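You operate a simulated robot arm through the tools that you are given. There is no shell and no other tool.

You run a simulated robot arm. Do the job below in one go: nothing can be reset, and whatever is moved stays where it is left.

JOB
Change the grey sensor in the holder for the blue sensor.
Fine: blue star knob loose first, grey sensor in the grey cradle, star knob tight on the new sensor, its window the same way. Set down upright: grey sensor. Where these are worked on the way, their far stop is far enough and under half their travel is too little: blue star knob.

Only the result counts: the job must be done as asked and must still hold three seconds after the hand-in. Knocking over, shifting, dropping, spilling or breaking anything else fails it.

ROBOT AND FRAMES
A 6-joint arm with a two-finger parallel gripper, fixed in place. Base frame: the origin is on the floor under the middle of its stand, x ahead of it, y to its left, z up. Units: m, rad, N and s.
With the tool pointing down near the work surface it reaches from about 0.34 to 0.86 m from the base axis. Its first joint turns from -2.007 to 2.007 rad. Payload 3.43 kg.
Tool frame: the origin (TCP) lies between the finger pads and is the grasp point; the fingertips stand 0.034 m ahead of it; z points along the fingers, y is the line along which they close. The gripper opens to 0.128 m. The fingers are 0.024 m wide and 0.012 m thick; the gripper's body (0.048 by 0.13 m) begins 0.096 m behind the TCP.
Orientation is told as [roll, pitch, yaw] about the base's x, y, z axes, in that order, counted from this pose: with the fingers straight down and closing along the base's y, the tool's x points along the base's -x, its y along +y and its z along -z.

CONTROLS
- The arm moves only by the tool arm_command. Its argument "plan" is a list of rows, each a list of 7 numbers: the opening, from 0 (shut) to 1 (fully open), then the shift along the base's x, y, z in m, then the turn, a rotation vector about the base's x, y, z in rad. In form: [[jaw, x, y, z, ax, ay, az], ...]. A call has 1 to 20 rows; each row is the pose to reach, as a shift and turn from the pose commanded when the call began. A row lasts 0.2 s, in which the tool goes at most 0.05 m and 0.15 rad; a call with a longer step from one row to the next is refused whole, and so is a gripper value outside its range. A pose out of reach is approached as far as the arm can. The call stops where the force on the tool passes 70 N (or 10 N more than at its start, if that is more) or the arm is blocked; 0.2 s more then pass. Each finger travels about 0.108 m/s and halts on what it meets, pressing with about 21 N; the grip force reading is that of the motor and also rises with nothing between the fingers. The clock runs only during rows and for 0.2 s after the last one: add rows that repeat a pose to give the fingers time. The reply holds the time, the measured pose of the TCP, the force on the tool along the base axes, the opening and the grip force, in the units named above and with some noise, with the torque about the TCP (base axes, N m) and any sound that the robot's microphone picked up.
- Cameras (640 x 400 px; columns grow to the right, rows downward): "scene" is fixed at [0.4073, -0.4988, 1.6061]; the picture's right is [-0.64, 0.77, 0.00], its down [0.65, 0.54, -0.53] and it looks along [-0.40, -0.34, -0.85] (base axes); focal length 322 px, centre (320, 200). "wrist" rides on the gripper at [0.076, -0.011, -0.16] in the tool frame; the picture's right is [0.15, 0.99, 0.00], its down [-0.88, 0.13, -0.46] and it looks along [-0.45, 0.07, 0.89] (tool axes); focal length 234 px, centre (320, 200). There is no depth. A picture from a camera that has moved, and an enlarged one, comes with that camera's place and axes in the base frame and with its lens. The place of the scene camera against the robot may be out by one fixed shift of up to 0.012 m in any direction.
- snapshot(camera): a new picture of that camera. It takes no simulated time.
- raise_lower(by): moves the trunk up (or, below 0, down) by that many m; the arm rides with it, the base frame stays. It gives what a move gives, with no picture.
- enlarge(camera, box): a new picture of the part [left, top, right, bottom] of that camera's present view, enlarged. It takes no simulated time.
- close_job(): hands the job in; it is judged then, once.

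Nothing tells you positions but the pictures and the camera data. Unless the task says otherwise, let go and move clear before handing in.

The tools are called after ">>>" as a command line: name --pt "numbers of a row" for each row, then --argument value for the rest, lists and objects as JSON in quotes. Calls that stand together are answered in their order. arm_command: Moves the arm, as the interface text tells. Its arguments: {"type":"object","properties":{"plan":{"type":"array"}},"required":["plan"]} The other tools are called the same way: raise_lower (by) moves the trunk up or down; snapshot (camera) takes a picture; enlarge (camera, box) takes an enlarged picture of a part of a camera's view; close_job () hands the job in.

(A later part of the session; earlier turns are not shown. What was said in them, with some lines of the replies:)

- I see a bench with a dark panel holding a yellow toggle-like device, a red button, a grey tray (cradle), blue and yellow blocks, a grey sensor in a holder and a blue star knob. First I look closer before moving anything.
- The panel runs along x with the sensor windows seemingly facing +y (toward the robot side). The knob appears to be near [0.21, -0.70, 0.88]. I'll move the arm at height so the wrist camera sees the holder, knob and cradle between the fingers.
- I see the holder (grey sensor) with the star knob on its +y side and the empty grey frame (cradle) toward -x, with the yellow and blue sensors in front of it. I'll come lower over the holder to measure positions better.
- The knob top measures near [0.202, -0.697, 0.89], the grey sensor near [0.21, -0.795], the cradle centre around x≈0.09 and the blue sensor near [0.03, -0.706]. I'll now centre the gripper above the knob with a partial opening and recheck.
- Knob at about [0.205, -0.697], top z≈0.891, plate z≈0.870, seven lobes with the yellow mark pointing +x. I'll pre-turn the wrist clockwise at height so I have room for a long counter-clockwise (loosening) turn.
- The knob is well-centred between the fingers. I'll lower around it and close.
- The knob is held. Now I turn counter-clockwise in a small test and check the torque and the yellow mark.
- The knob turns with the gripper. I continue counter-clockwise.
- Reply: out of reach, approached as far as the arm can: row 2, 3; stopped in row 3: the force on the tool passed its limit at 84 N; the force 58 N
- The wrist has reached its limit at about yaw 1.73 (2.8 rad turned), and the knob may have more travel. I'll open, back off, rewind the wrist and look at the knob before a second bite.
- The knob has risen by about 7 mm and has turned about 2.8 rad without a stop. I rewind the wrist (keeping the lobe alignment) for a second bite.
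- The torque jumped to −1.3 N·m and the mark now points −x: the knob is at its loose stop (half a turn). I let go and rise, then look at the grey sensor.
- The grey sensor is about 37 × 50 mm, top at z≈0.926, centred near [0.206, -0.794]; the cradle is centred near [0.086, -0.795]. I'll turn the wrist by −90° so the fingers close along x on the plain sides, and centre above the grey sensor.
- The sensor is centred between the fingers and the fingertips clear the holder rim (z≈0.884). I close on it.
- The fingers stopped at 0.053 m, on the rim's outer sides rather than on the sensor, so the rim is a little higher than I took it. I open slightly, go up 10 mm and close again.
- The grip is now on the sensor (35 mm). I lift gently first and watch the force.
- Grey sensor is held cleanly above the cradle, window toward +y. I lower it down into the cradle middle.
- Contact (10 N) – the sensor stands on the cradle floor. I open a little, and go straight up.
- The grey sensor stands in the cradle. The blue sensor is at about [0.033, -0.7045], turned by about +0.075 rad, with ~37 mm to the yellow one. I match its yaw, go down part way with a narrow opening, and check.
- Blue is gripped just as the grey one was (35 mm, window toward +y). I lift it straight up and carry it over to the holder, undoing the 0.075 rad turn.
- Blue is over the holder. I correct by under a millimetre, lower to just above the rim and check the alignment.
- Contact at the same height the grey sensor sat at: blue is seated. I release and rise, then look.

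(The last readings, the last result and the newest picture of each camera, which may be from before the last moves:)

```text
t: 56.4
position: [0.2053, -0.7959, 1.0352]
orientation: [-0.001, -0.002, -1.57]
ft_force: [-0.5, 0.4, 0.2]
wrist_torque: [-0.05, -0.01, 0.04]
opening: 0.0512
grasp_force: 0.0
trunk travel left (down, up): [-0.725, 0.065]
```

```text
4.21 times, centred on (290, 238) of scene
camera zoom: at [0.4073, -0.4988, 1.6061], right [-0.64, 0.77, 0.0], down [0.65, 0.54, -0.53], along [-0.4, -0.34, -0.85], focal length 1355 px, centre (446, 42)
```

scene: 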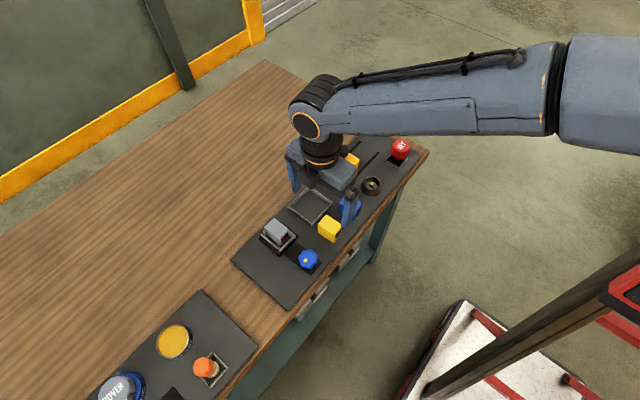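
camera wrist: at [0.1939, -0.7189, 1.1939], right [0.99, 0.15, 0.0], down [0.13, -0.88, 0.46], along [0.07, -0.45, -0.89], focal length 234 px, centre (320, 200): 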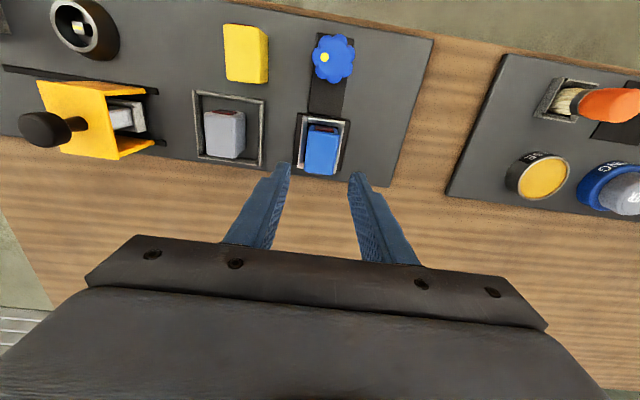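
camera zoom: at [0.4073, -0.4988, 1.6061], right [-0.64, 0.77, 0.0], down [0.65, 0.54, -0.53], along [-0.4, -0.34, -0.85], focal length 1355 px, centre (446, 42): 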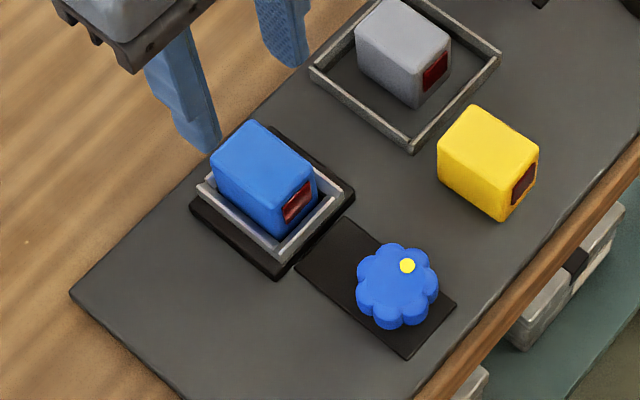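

Blue sits squarely in the holder with its window toward +y. Now back to the knob: I move above it and turn the wrist fully counter-clockwise to have the full half turn clockwise available.

>>> arm_command --pt "0.45 -0.0002 0.01 0 0 0 0.14" --pt "0.5 -0.0004 0.02 0 0 0 0.28" --pt "0.55 -0.0006 0.03 0 0 0 0.42" --pt "0.55 -0.0008 0.04 0 0 0 0.56" --pt "0.55 -0.001 0.05 0 0 0 0.7" --pt "0.55 -0.0012 0.06 0 0 0 0.84" --pt "0.55 -0.0014 0.07 0 0 0 0.98" --pt "0.55 -0.0016 0.08 0 0 0 1.12" --pt "0.55 -0.0017 0.09 0 0 0 1.26" --pt "0.55 -0.0017 0.0965 0 0 0 1.4" --pt "0.55 -0.0017 0.0965 0 0 0 1.54" --pt "0.55 -0.0017 0.0965 0 0 0 1.6"

>>> arm_command --pt "0.55 0 0 0 0 0 0.14" --pt "0.55 0 0 0 0 0 0.28" --pt "0.55 0 0 -0.01 0 0 0.42" --pt "0.55 0 0 -0.02 0 0 0.56" --pt "0.55 0 0 -0.03 0 0 0.7" --pt "0.55 0 0 -0.04 0 0 0.84" --pt "0.55 0 0 -0.05 0 0 0.98" --pt "0.55 0 0 -0.06 0 0 1.12" --pt "0.55 0 0 -0.065 0 0 1.26" --pt "0.55 0 0 -0.065 0 0 1.4" --pt "0.55 0 0 -0.065 0 0 1.54" --pt "0.55 0 0 -0.065 0 0 1.575" --pt "0.55 0 0 -0.065 0 0 1.575"

>>> enlarge --camera "wrist" --box '[240, 110, 400, 230]'

>>> enlarge --camera "scene" --box '[230, 180, 350, 285]'

```text
t: 59.0
position: [0.2029, -0.6976, 1.0356]
orientation: [0.0, -0.001, 0.032]
ft_force: [-0.4, 0.4, 0.8]
wrist_torque: [0.0, -0.03, -0.02]
opening: 0.0706
grasp_force: 0.1
trunk travel left (down, up): [-0.725, 0.065]
```

```text
t: 61.8
position: [0.2053, -0.6998, 0.9715]
orientation: [0.0, 0.0, 1.604]
ft_force: [-0.2, -0.2, -0.8]
wrist_torque: [0.0, -0.01, -0.03]
opening: 0.0705
grasp_force: 0.0
trunk travel left (down, up): [-0.725, 0.065]
```

```text
3.33 times, centred on (320, 170) of wrist
camera zoom: at [0.2179, -0.7728, 1.1296], right [-0.98, -0.18, 0.0], down [-0.16, 0.88, 0.46], along [-0.08, 0.45, -0.89], focal length 781 px, centre (320, 300)
```

zoom: 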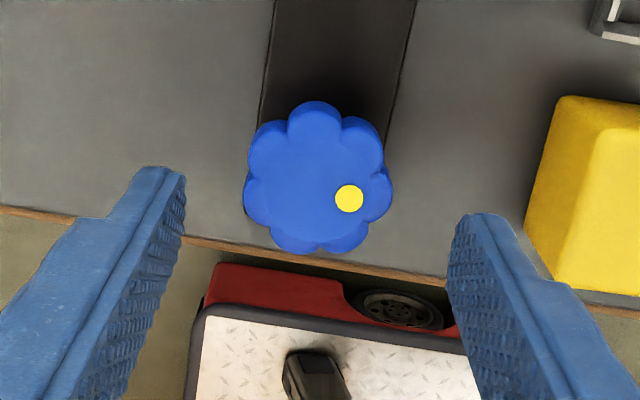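

```text
3.81 times, centred on (290, 232) of scene
camera zoom: at [0.4073, -0.4988, 1.6061], right [-0.64, 0.77, 0.0], down [0.65, 0.54, -0.53], along [-0.4, -0.34, -0.85], focal length 1226 px, centre (434, 76)
```

zoom: 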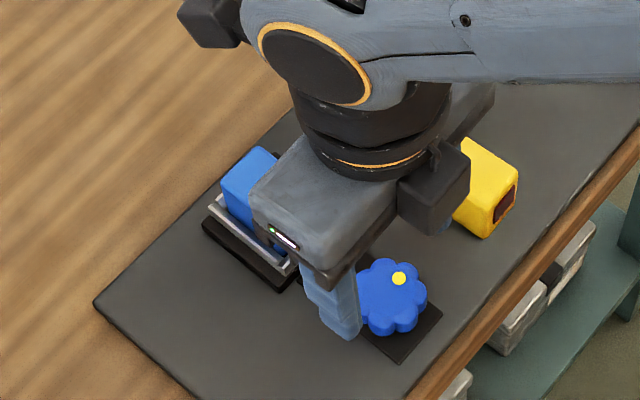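

>>> arm_command --pt "0.55 0 0 -0.02 0 0 0" --pt "0.55 0 0 -0.04 0 0 0" --pt "0.55 0 0 -0.052 0 0 0" --pt "0.55 0 0 -0.052 0 0 0" --pt "0.4 0 0 -0.052 0 0 0" --pt "0.2 0 0 -0.052 0 0 0" --pt "0 0 0 -0.052 0 0 0" --pt "0 0 0 -0.052 0 0 0"

>>> enlarge --camera "wrist" --box '[240, 110, 400, 230]'

```text
t: 63.6
position: [0.2056, -0.6981, 0.9187]
orientation: [0.0, 0.0, 1.605]
ft_force: [2.4, -0.1, 0.3]
wrist_torque: [-0.06, -0.03, -0.19]
opening: 0.0418
grasp_force: 44.9
trunk travel left (down, up): [-0.725, 0.065]
```

```text
3.33 times, centred on (320, 170) of wrist
camera zoom: at [0.2187, -0.7727, 1.0774], right [-0.98, -0.18, 0.0], down [-0.16, 0.88, 0.46], along [-0.08, 0.45, -0.89], focal length 781 px, centre (320, 300)
```

zoom: 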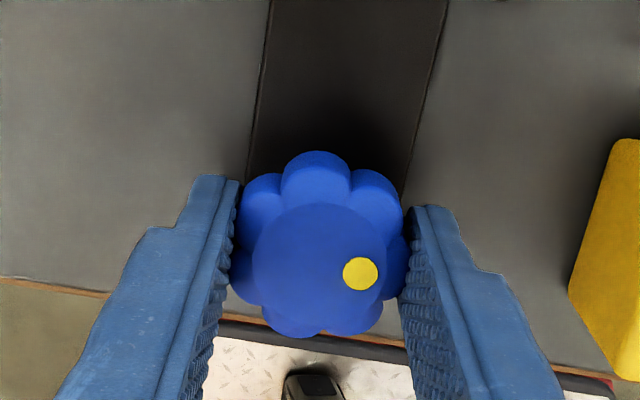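

Gripped. Now clockwise, following the knob down slightly.

>>> arm_command --pt "0 0 0 -0.0002 0 0 -0.08" --pt "0 0 0 -0.0004 0 0 -0.16" --pt "0 0 0 -0.0007 0 0 -0.26" --pt "0 0 0 -0.001 0 0 -0.36" --pt "0 0 0 -0.0012 0 0 -0.46" --pt "0 0 0 -0.0015 0 0 -0.56"

>>> enlarge --camera "wrist" --box '[240, 110, 400, 230]'

```text
t: 65.0
position: [0.2041, -0.6988, 0.9173]
orientation: [-0.001, 0.0, 1.042]
ft_force: [5.9, -3.4, 1.3]
wrist_torque: [0.13, -0.11, 0.0]
opening: 0.0418
grasp_force: 44.8
trunk travel left (down, up): [-0.725, 0.065]
```

```text
3.33 times, centred on (320, 170) of wrist
camera zoom: at [0.1763, -0.7682, 1.0759], right [-0.93, 0.37, 0.0], down [0.33, 0.83, 0.46], along [0.17, 0.42, -0.89], focal length 781 px, centre (320, 300)
```

zoom: 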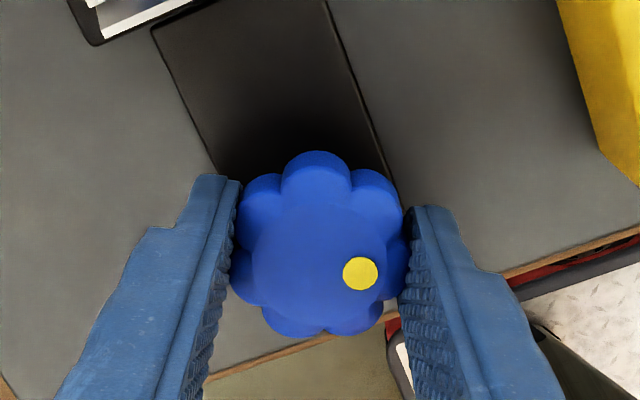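

>>> arm_command --pt "0 0.0004 -0.0002 -0.0003 0 0 -0.1" --pt "0 0.0004 -0.0002 -0.0005 0 0 -0.2" --pt "0 0.0004 -0.0002 -0.0008 0 0 -0.3" --pt "0 0.0004 -0.0002 -0.0011 0 0 -0.4" --pt "0 0.0004 -0.0002 -0.0014 0 0 -0.5" --pt "0 0.0004 -0.0002 -0.0016 0 0 -0.6" --pt "0 0.0004 -0.0002 -0.0019 0 0 -0.7" --pt "0 0.0004 -0.0002 -0.0022 0 0 -0.8"

>>> enlarge --camera "wrist" --box '[240, 110, 400, 230]'

```text
t: 66.8
position: [0.2055, -0.6972, 0.9142]
orientation: [0.0, 0.0, 0.241]
ft_force: [-0.7, -4.1, 2.5]
wrist_torque: [0.07, 0.01, 0.0]
opening: 0.0419
grasp_force: 44.5
trunk travel left (down, up): [-0.725, 0.065]
```

```text
3.33 times, centred on (320, 170) of wrist
camera zoom: at [0.1341, -0.7262, 1.0738], right [-0.38, 0.93, 0.0], down [0.82, 0.34, 0.46], along [0.42, 0.17, -0.89], focal length 781 px, centre (320, 300)
```

zoom: 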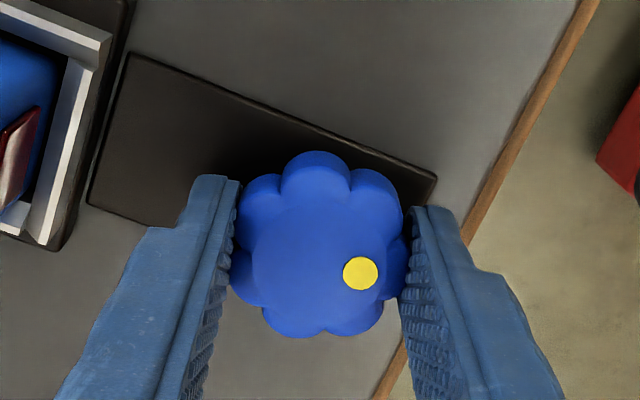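

>>> arm_command --pt "0 0 -0.0003 -0.0002 0 0 -0.1" --pt "0 0 -0.0003 -0.0005 0 0 -0.2" --pt "0 0 -0.0003 -0.0007 0 0 -0.3" --pt "0 0 -0.0003 -0.001 0 0 -0.4" --pt "0 0 -0.0003 -0.0012 0 0 -0.5" --pt "0 0 -0.0003 -0.0015 0 0 -0.6" --pt "0 0 -0.0003 -0.0017 0 0 -0.7" --pt "0 0 -0.0003 -0.002 0 0 -0.8"

>>> enlarge --camera "wrist" --box '[240, 110, 400, 230]'

```text
t: 68.6
position: [0.2053, -0.6963, 0.9134]
orientation: [-0.001, 0.0, -0.559]
ft_force: [-0.3, 2.4, 5.8]
wrist_torque: [0.22, -0.02, 0.08]
opening: 0.0419
grasp_force: 44.8
trunk travel left (down, up): [-0.725, 0.065]
```

```text
3.33 times, centred on (320, 170) of wrist
camera zoom: at [0.1349, -0.6665, 1.0716], right [0.4, 0.92, 0.0], down [0.82, -0.36, 0.46], along [0.42, -0.18, -0.89], focal length 781 px, centre (320, 300)
```

zoom: 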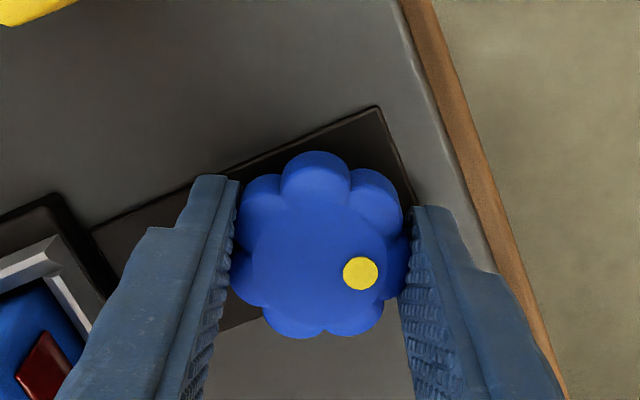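

>>> arm_command --pt "0 0 0.0002 -0.0001 0 0 -0.1" --pt "0 0 0.0002 -0.0003 0 0 -0.2" --pt "0 0 0.0002 -0.0005 0 0 -0.3" --pt "0 0 0.0002 -0.0007 0 0 -0.4" --pt "0 0 0.0002 -0.0009 0 0 -0.5" --pt "0 0 0.0002 -0.0011 0 0 -0.6"

>>> enlarge --camera "wrist" --box '[240, 110, 400, 230]'

```text
t: 70.0
position: [0.204, -0.6986, 0.9125]
orientation: [0.0, 0.003, -1.159]
ft_force: [-0.6, -0.1, -1.6]
wrist_torque: [-0.28, -0.1, 0.11]
opening: 0.042
grasp_force: 44.7
trunk travel left (down, up): [-0.725, 0.065]
```

```text
3.33 times, centred on (320, 170) of wrist
camera zoom: at [0.1645, -0.6323, 1.0706], right [0.85, 0.53, 0.0], down [0.47, -0.76, 0.45], along [0.24, -0.39, -0.89], focal length 781 px, centre (320, 300)
```

zoom: 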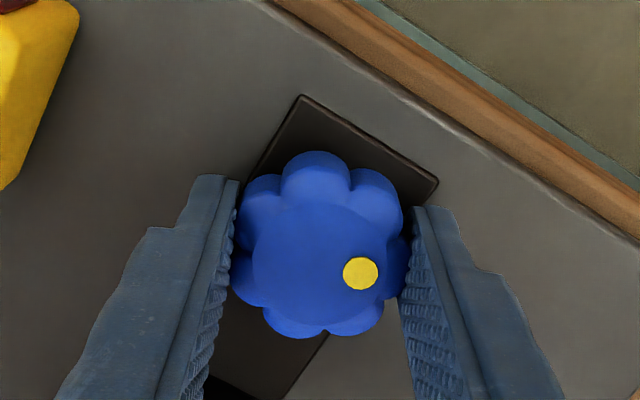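

>>> arm_command --pt "0 0 0 -0.0002 0 0 -0.08" --pt "0 0 0 -0.0004 0 0 -0.16" --pt "0 0 0 -0.0006 0 0 -0.24" --pt "0 0 0 -0.0008 0 0 -0.32" --pt "0 0 0 -0.001 0 0 -0.4"

>>> enlarge --camera "wrist" --box '[240, 110, 400, 230]'

```text
t: 71.2
position: [0.2056, -0.699, 0.9111]
orientation: [0.001, 0.0, -1.558]
ft_force: [-0.4, 0.9, -6.6]
wrist_torque: [0.57, 0.0, 0.09]
opening: 0.0416
grasp_force: 44.6
trunk travel left (down, up): [-0.725, 0.065]
```

```text
3.33 times, centred on (320, 170) of wrist
camera zoom: at [0.1931, -0.6216, 1.0699], right [0.99, 0.16, 0.0], down [0.14, -0.88, 0.45], along [0.07, -0.45, -0.89], focal length 781 px, centre (320, 300)
```

zoom: 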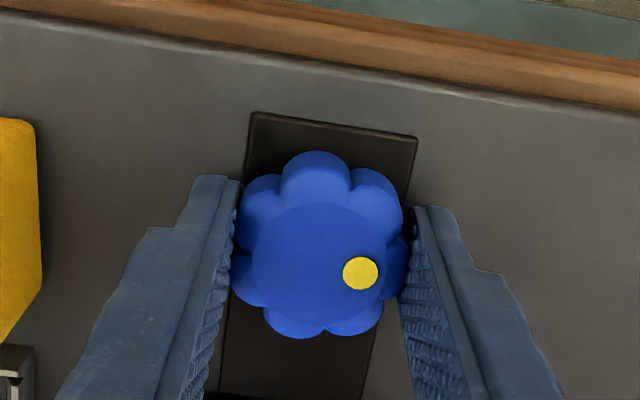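

No stop torque yet; the mark is back near +x. I turn a little further to find the tight stop.

>>> arm_command --pt "0 0 0 -0.0006 0 0 -0.06" --pt "0 0 0 -0.0009 0 0 -0.12" --pt "0 0 0 -0.001 0 0 -0.18"

>>> enlarge --camera "wrist" --box '[240, 110, 400, 230]'

```text
t: 72.0
position: [0.2053, -0.6986, 0.9109]
orientation: [-0.001, 0.001, -1.739]
ft_force: [-1.4, -2.1, -1.0]
wrist_torque: [-0.03, 0.12, 1.27]
opening: 0.0431
grasp_force: 44.9
trunk travel left (down, up): [-0.725, 0.065]
```

```text
3.33 times, centred on (320, 170) of wrist
camera zoom: at [0.2066, -0.6208, 1.0695], right [1.0, -0.02, 0.0], down [-0.02, -0.89, 0.46], along [-0.01, -0.46, -0.89], focal length 781 px, centre (320, 300)
```

zoom: 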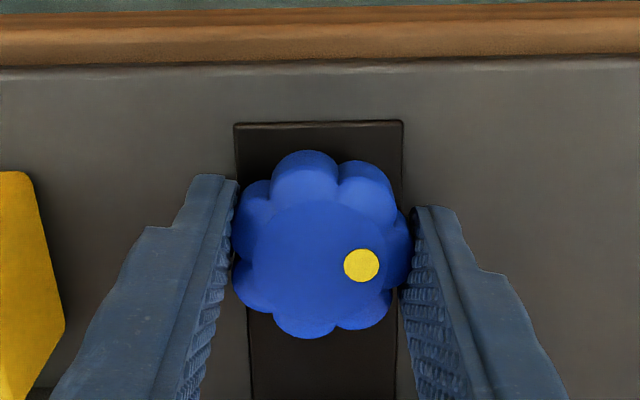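

Torque is 1.27 N·m and the grip began to slip: the knob is at its tight stop with the mark back at +x. I release and rise clear.

>>> arm_command --pt "0.3 0 0 0 0 0 0" --pt "0.45 0 0 0 0 0 0" --pt "0.55 0 0 0 0 0 0" --pt "0.55 0 0 0.03 0 0 0" --pt "0.55 0 0 0.07 0 0 0" --pt "0.55 0 0 0.1 0 0 0.1" --pt "0.55 0 0 0.12 0 0 0.2" --pt "0.55 0 0 0.12 0 0 0.2"

>>> snapshot --camera "wrist"

>>> enlarge --camera "wrist" --box '[220, 80, 420, 220]'

>>> enlarge --camera "scene" --box '[230, 160, 370, 285]'

```text
t: 73.8
position: [0.2051, -0.6976, 1.0308]
orientation: [-0.001, 0.001, -1.536]
ft_force: [0.0, -0.6, 0.6]
wrist_torque: [-0.02, 0.01, 0.01]
opening: 0.0702
grasp_force: 0.2
trunk travel left (down, up): [-0.725, 0.065]
```

```text
taken
camera wrist: at [0.1921, -0.6216, 1.1899], right [0.98, 0.18, 0.0], down [0.16, -0.88, 0.46], along [0.08, -0.45, -0.89], focal length 234 px, centre (320, 200)
```

wrist: 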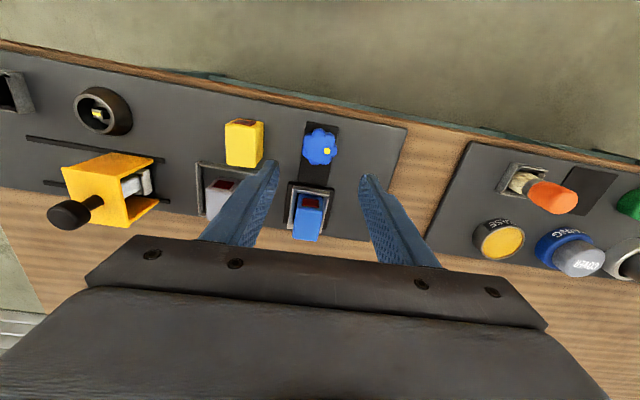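

```text
2.86 times, centred on (320, 150) of wrist
camera zoom: at [0.1921, -0.6216, 1.1899], right [0.98, 0.18, 0.0], down [0.16, -0.88, 0.46], along [0.08, -0.45, -0.89], focal length 669 px, centre (320, 343)
```

zoom: 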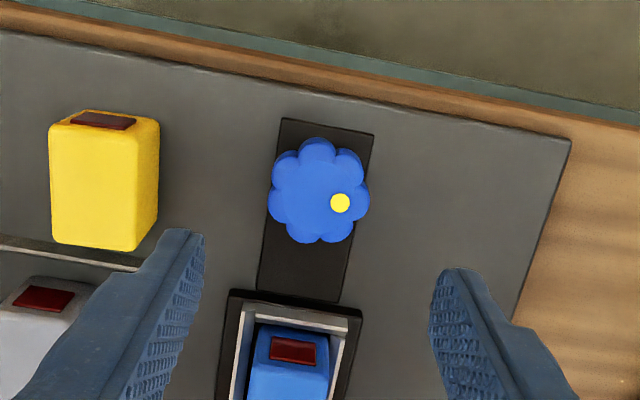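

```text
3.20 times, centred on (300, 222) of scene
camera zoom: at [0.4073, -0.4988, 1.6061], right [-0.64, 0.77, 0.0], down [0.65, 0.54, -0.53], along [-0.4, -0.34, -0.85], focal length 1030 px, centre (384, 128)
```

zoom: 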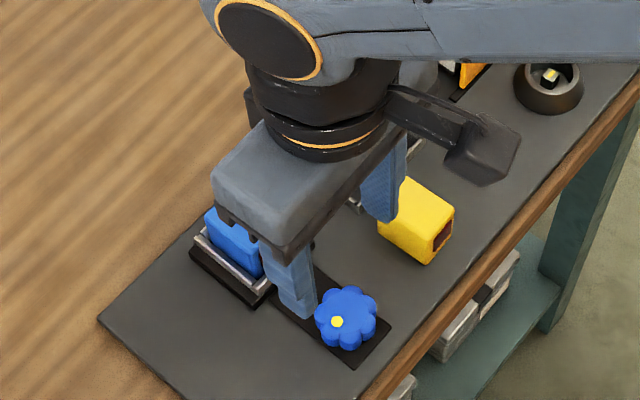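

>>> arm_command --pt "0.55 0 0.02 0.04 0 0 0.1" --pt "0.55 -0.02 0.05 0.07 0 0 0.2" --pt "0.55 -0.05 0.09 0.09 0 0 0.3" --pt "0.55 -0.08 0.13 0.1 0 0 0.4" --pt "0.55 -0.11 0.16 0.1 0 0 0.5" --pt "0.55 -0.14 0.18 0.1 0 0 0.6" --pt "0.55 -0.14 0.18 0.1 0 0 0.6"

>>> snapshot --camera "scene"

>>> enlarge --camera "scene" --box '[220, 180, 380, 310]'

>>> enlarge --camera "scene" --box '[250, 205, 330, 285]'

```text
refused: row 3 steps farther than a row can; nothing moved
```

```text
taken
```

scene: 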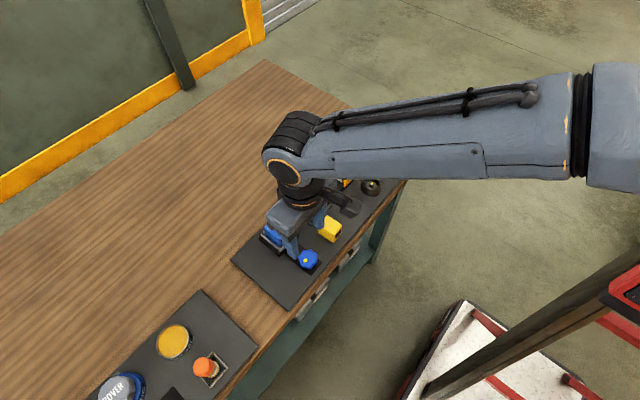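

```text
3.08 times, centred on (300, 245) of scene
camera zoom: at [0.4073, -0.4988, 1.6061], right [-0.64, 0.77, 0.0], down [0.65, 0.54, -0.53], along [-0.4, -0.34, -0.85], focal length 990 px, centre (382, 62)
```

zoom: 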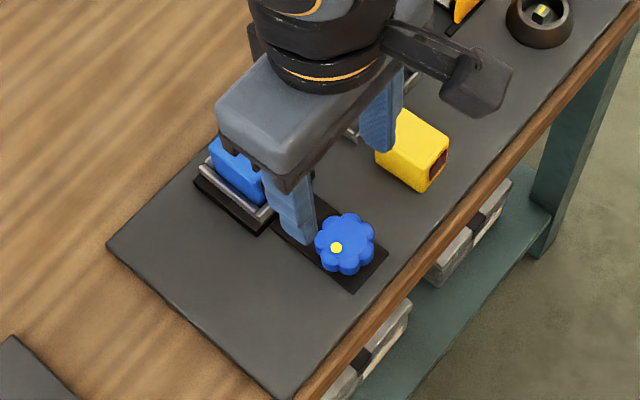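

```text
5.00 times, centred on (290, 245) of scene
camera zoom: at [0.4073, -0.4988, 1.6061], right [-0.64, 0.77, 0.0], down [0.65, 0.54, -0.53], along [-0.4, -0.34, -0.85], focal length 1610 px, centre (470, -25)
```

zoom: 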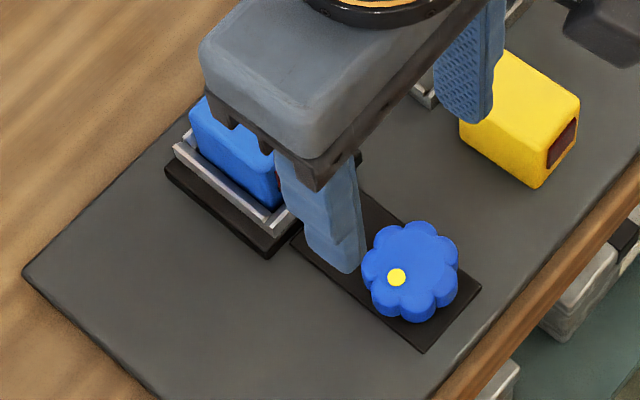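

The retreat was refused for too long a step, and nothing moved. The knob mark is exactly where it was when tight at the start. I repeat the retreat with smaller steps.

>>> arm_command --pt "0.55 0 0 0.04 0 0 0.1" --pt "0.55 0 0.02 0.07 0 0 0.2" --pt "0.55 -0.02 0.05 0.09 0 0 0.3" --pt "0.55 -0.04 0.08 0.1 0 0 0.4" --pt "0.55 -0.065 0.11 0.1 0 0 0.5" --pt "0.55 -0.09 0.14 0.1 0 0 0.6" --pt "0.55 -0.11 0.165 0.1 0 0 0.7" --pt "0.55 -0.13 0.18 0.1 0 0 0.8" --pt "0.55 -0.13 0.18 0.1 0 0 0.8"

>>> snapshot --camera "scene"

>>> enlarge --camera "scene" --box '[220, 180, 380, 310]'

>>> snapshot --camera "wrist"

```text
t: 75.8
position: [0.0724, -0.5179, 1.1318]
orientation: [0.0, 0.0, -0.736]
ft_force: [0.0, 1.0, 0.1]
wrist_torque: [0.0, -0.01, -0.02]
opening: 0.0704
grasp_force: 0.1
trunk travel left (down, up): [-0.725, 0.065]
```

```text
taken
```

scene: 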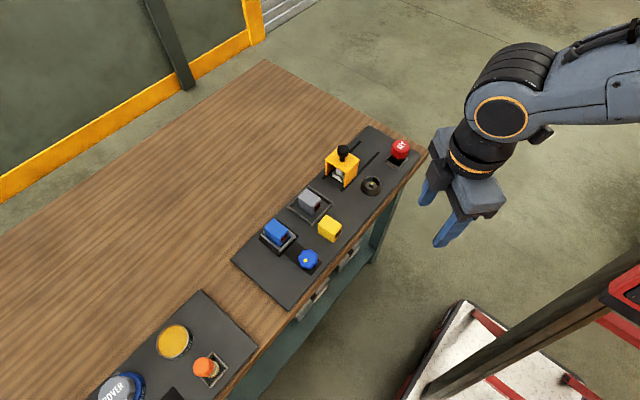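

```text
3.08 times, centred on (300, 245) of scene
camera zoom: at [0.4073, -0.4988, 1.6061], right [-0.64, 0.77, 0.0], down [0.65, 0.54, -0.53], along [-0.4, -0.34, -0.85], focal length 990 px, centre (382, 62)
```

zoom: 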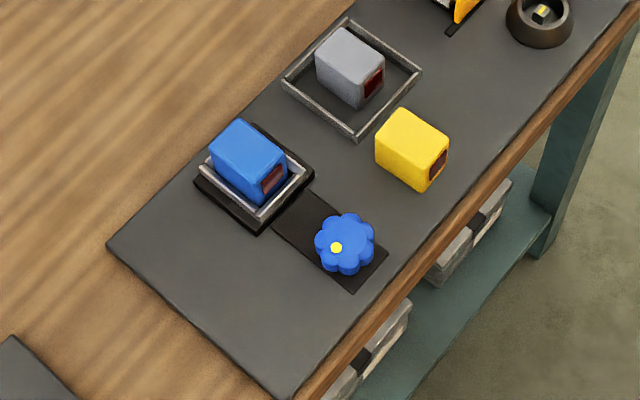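

```text
taken
camera wrist: at [0.0091, -0.4749, 1.2897], right [0.56, 0.83, 0.0], down [0.74, -0.49, 0.46], along [0.38, -0.25, -0.89], focal length 234 px, centre (320, 200)
```

wrist: 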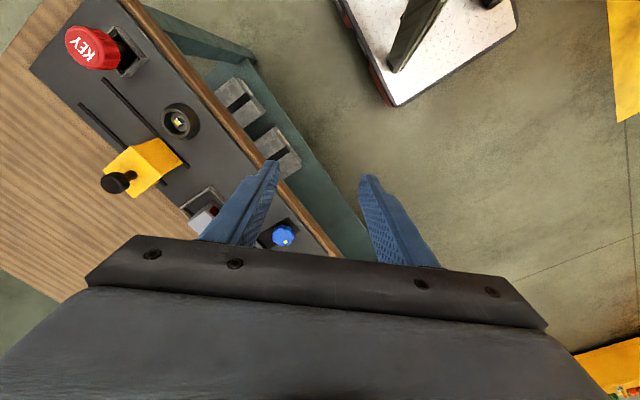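

The blue sensor is in the holder with its window the same way the grey one's was. The grey sensor stands upright in the grey cradle, the knob mark is back at its tight position, and the yellow sensor and the rest are untouched. The arm is clear, so I hand in.

>>> close_job

```text
The job is handed in.
```

The blue sensor is now in the holder in place of the grey one. The job is handed in, but I haven't seen the verdict.

- **Star knob:** I turned it half a turn counter-clockwise to its loose stop before lifting the grey sensor. After the swap I turned it clockwise until torque built up at the tight stop. Its yellow mark is back where it started.
- **Grey sensor:** it stands upright in the grey cradle.
- **Blue sensor:** it seated at the same height the grey one had, and its window faces the same way, toward the front edge of the bench.

On my first try at the grey sensor the fingers closed on the outside of the holder rim, so I opened, went up 10 mm and gripped again. In the last pictures the holder, the yellow sensor and everything else look unmoved. The gripper is open and clear of the bench.
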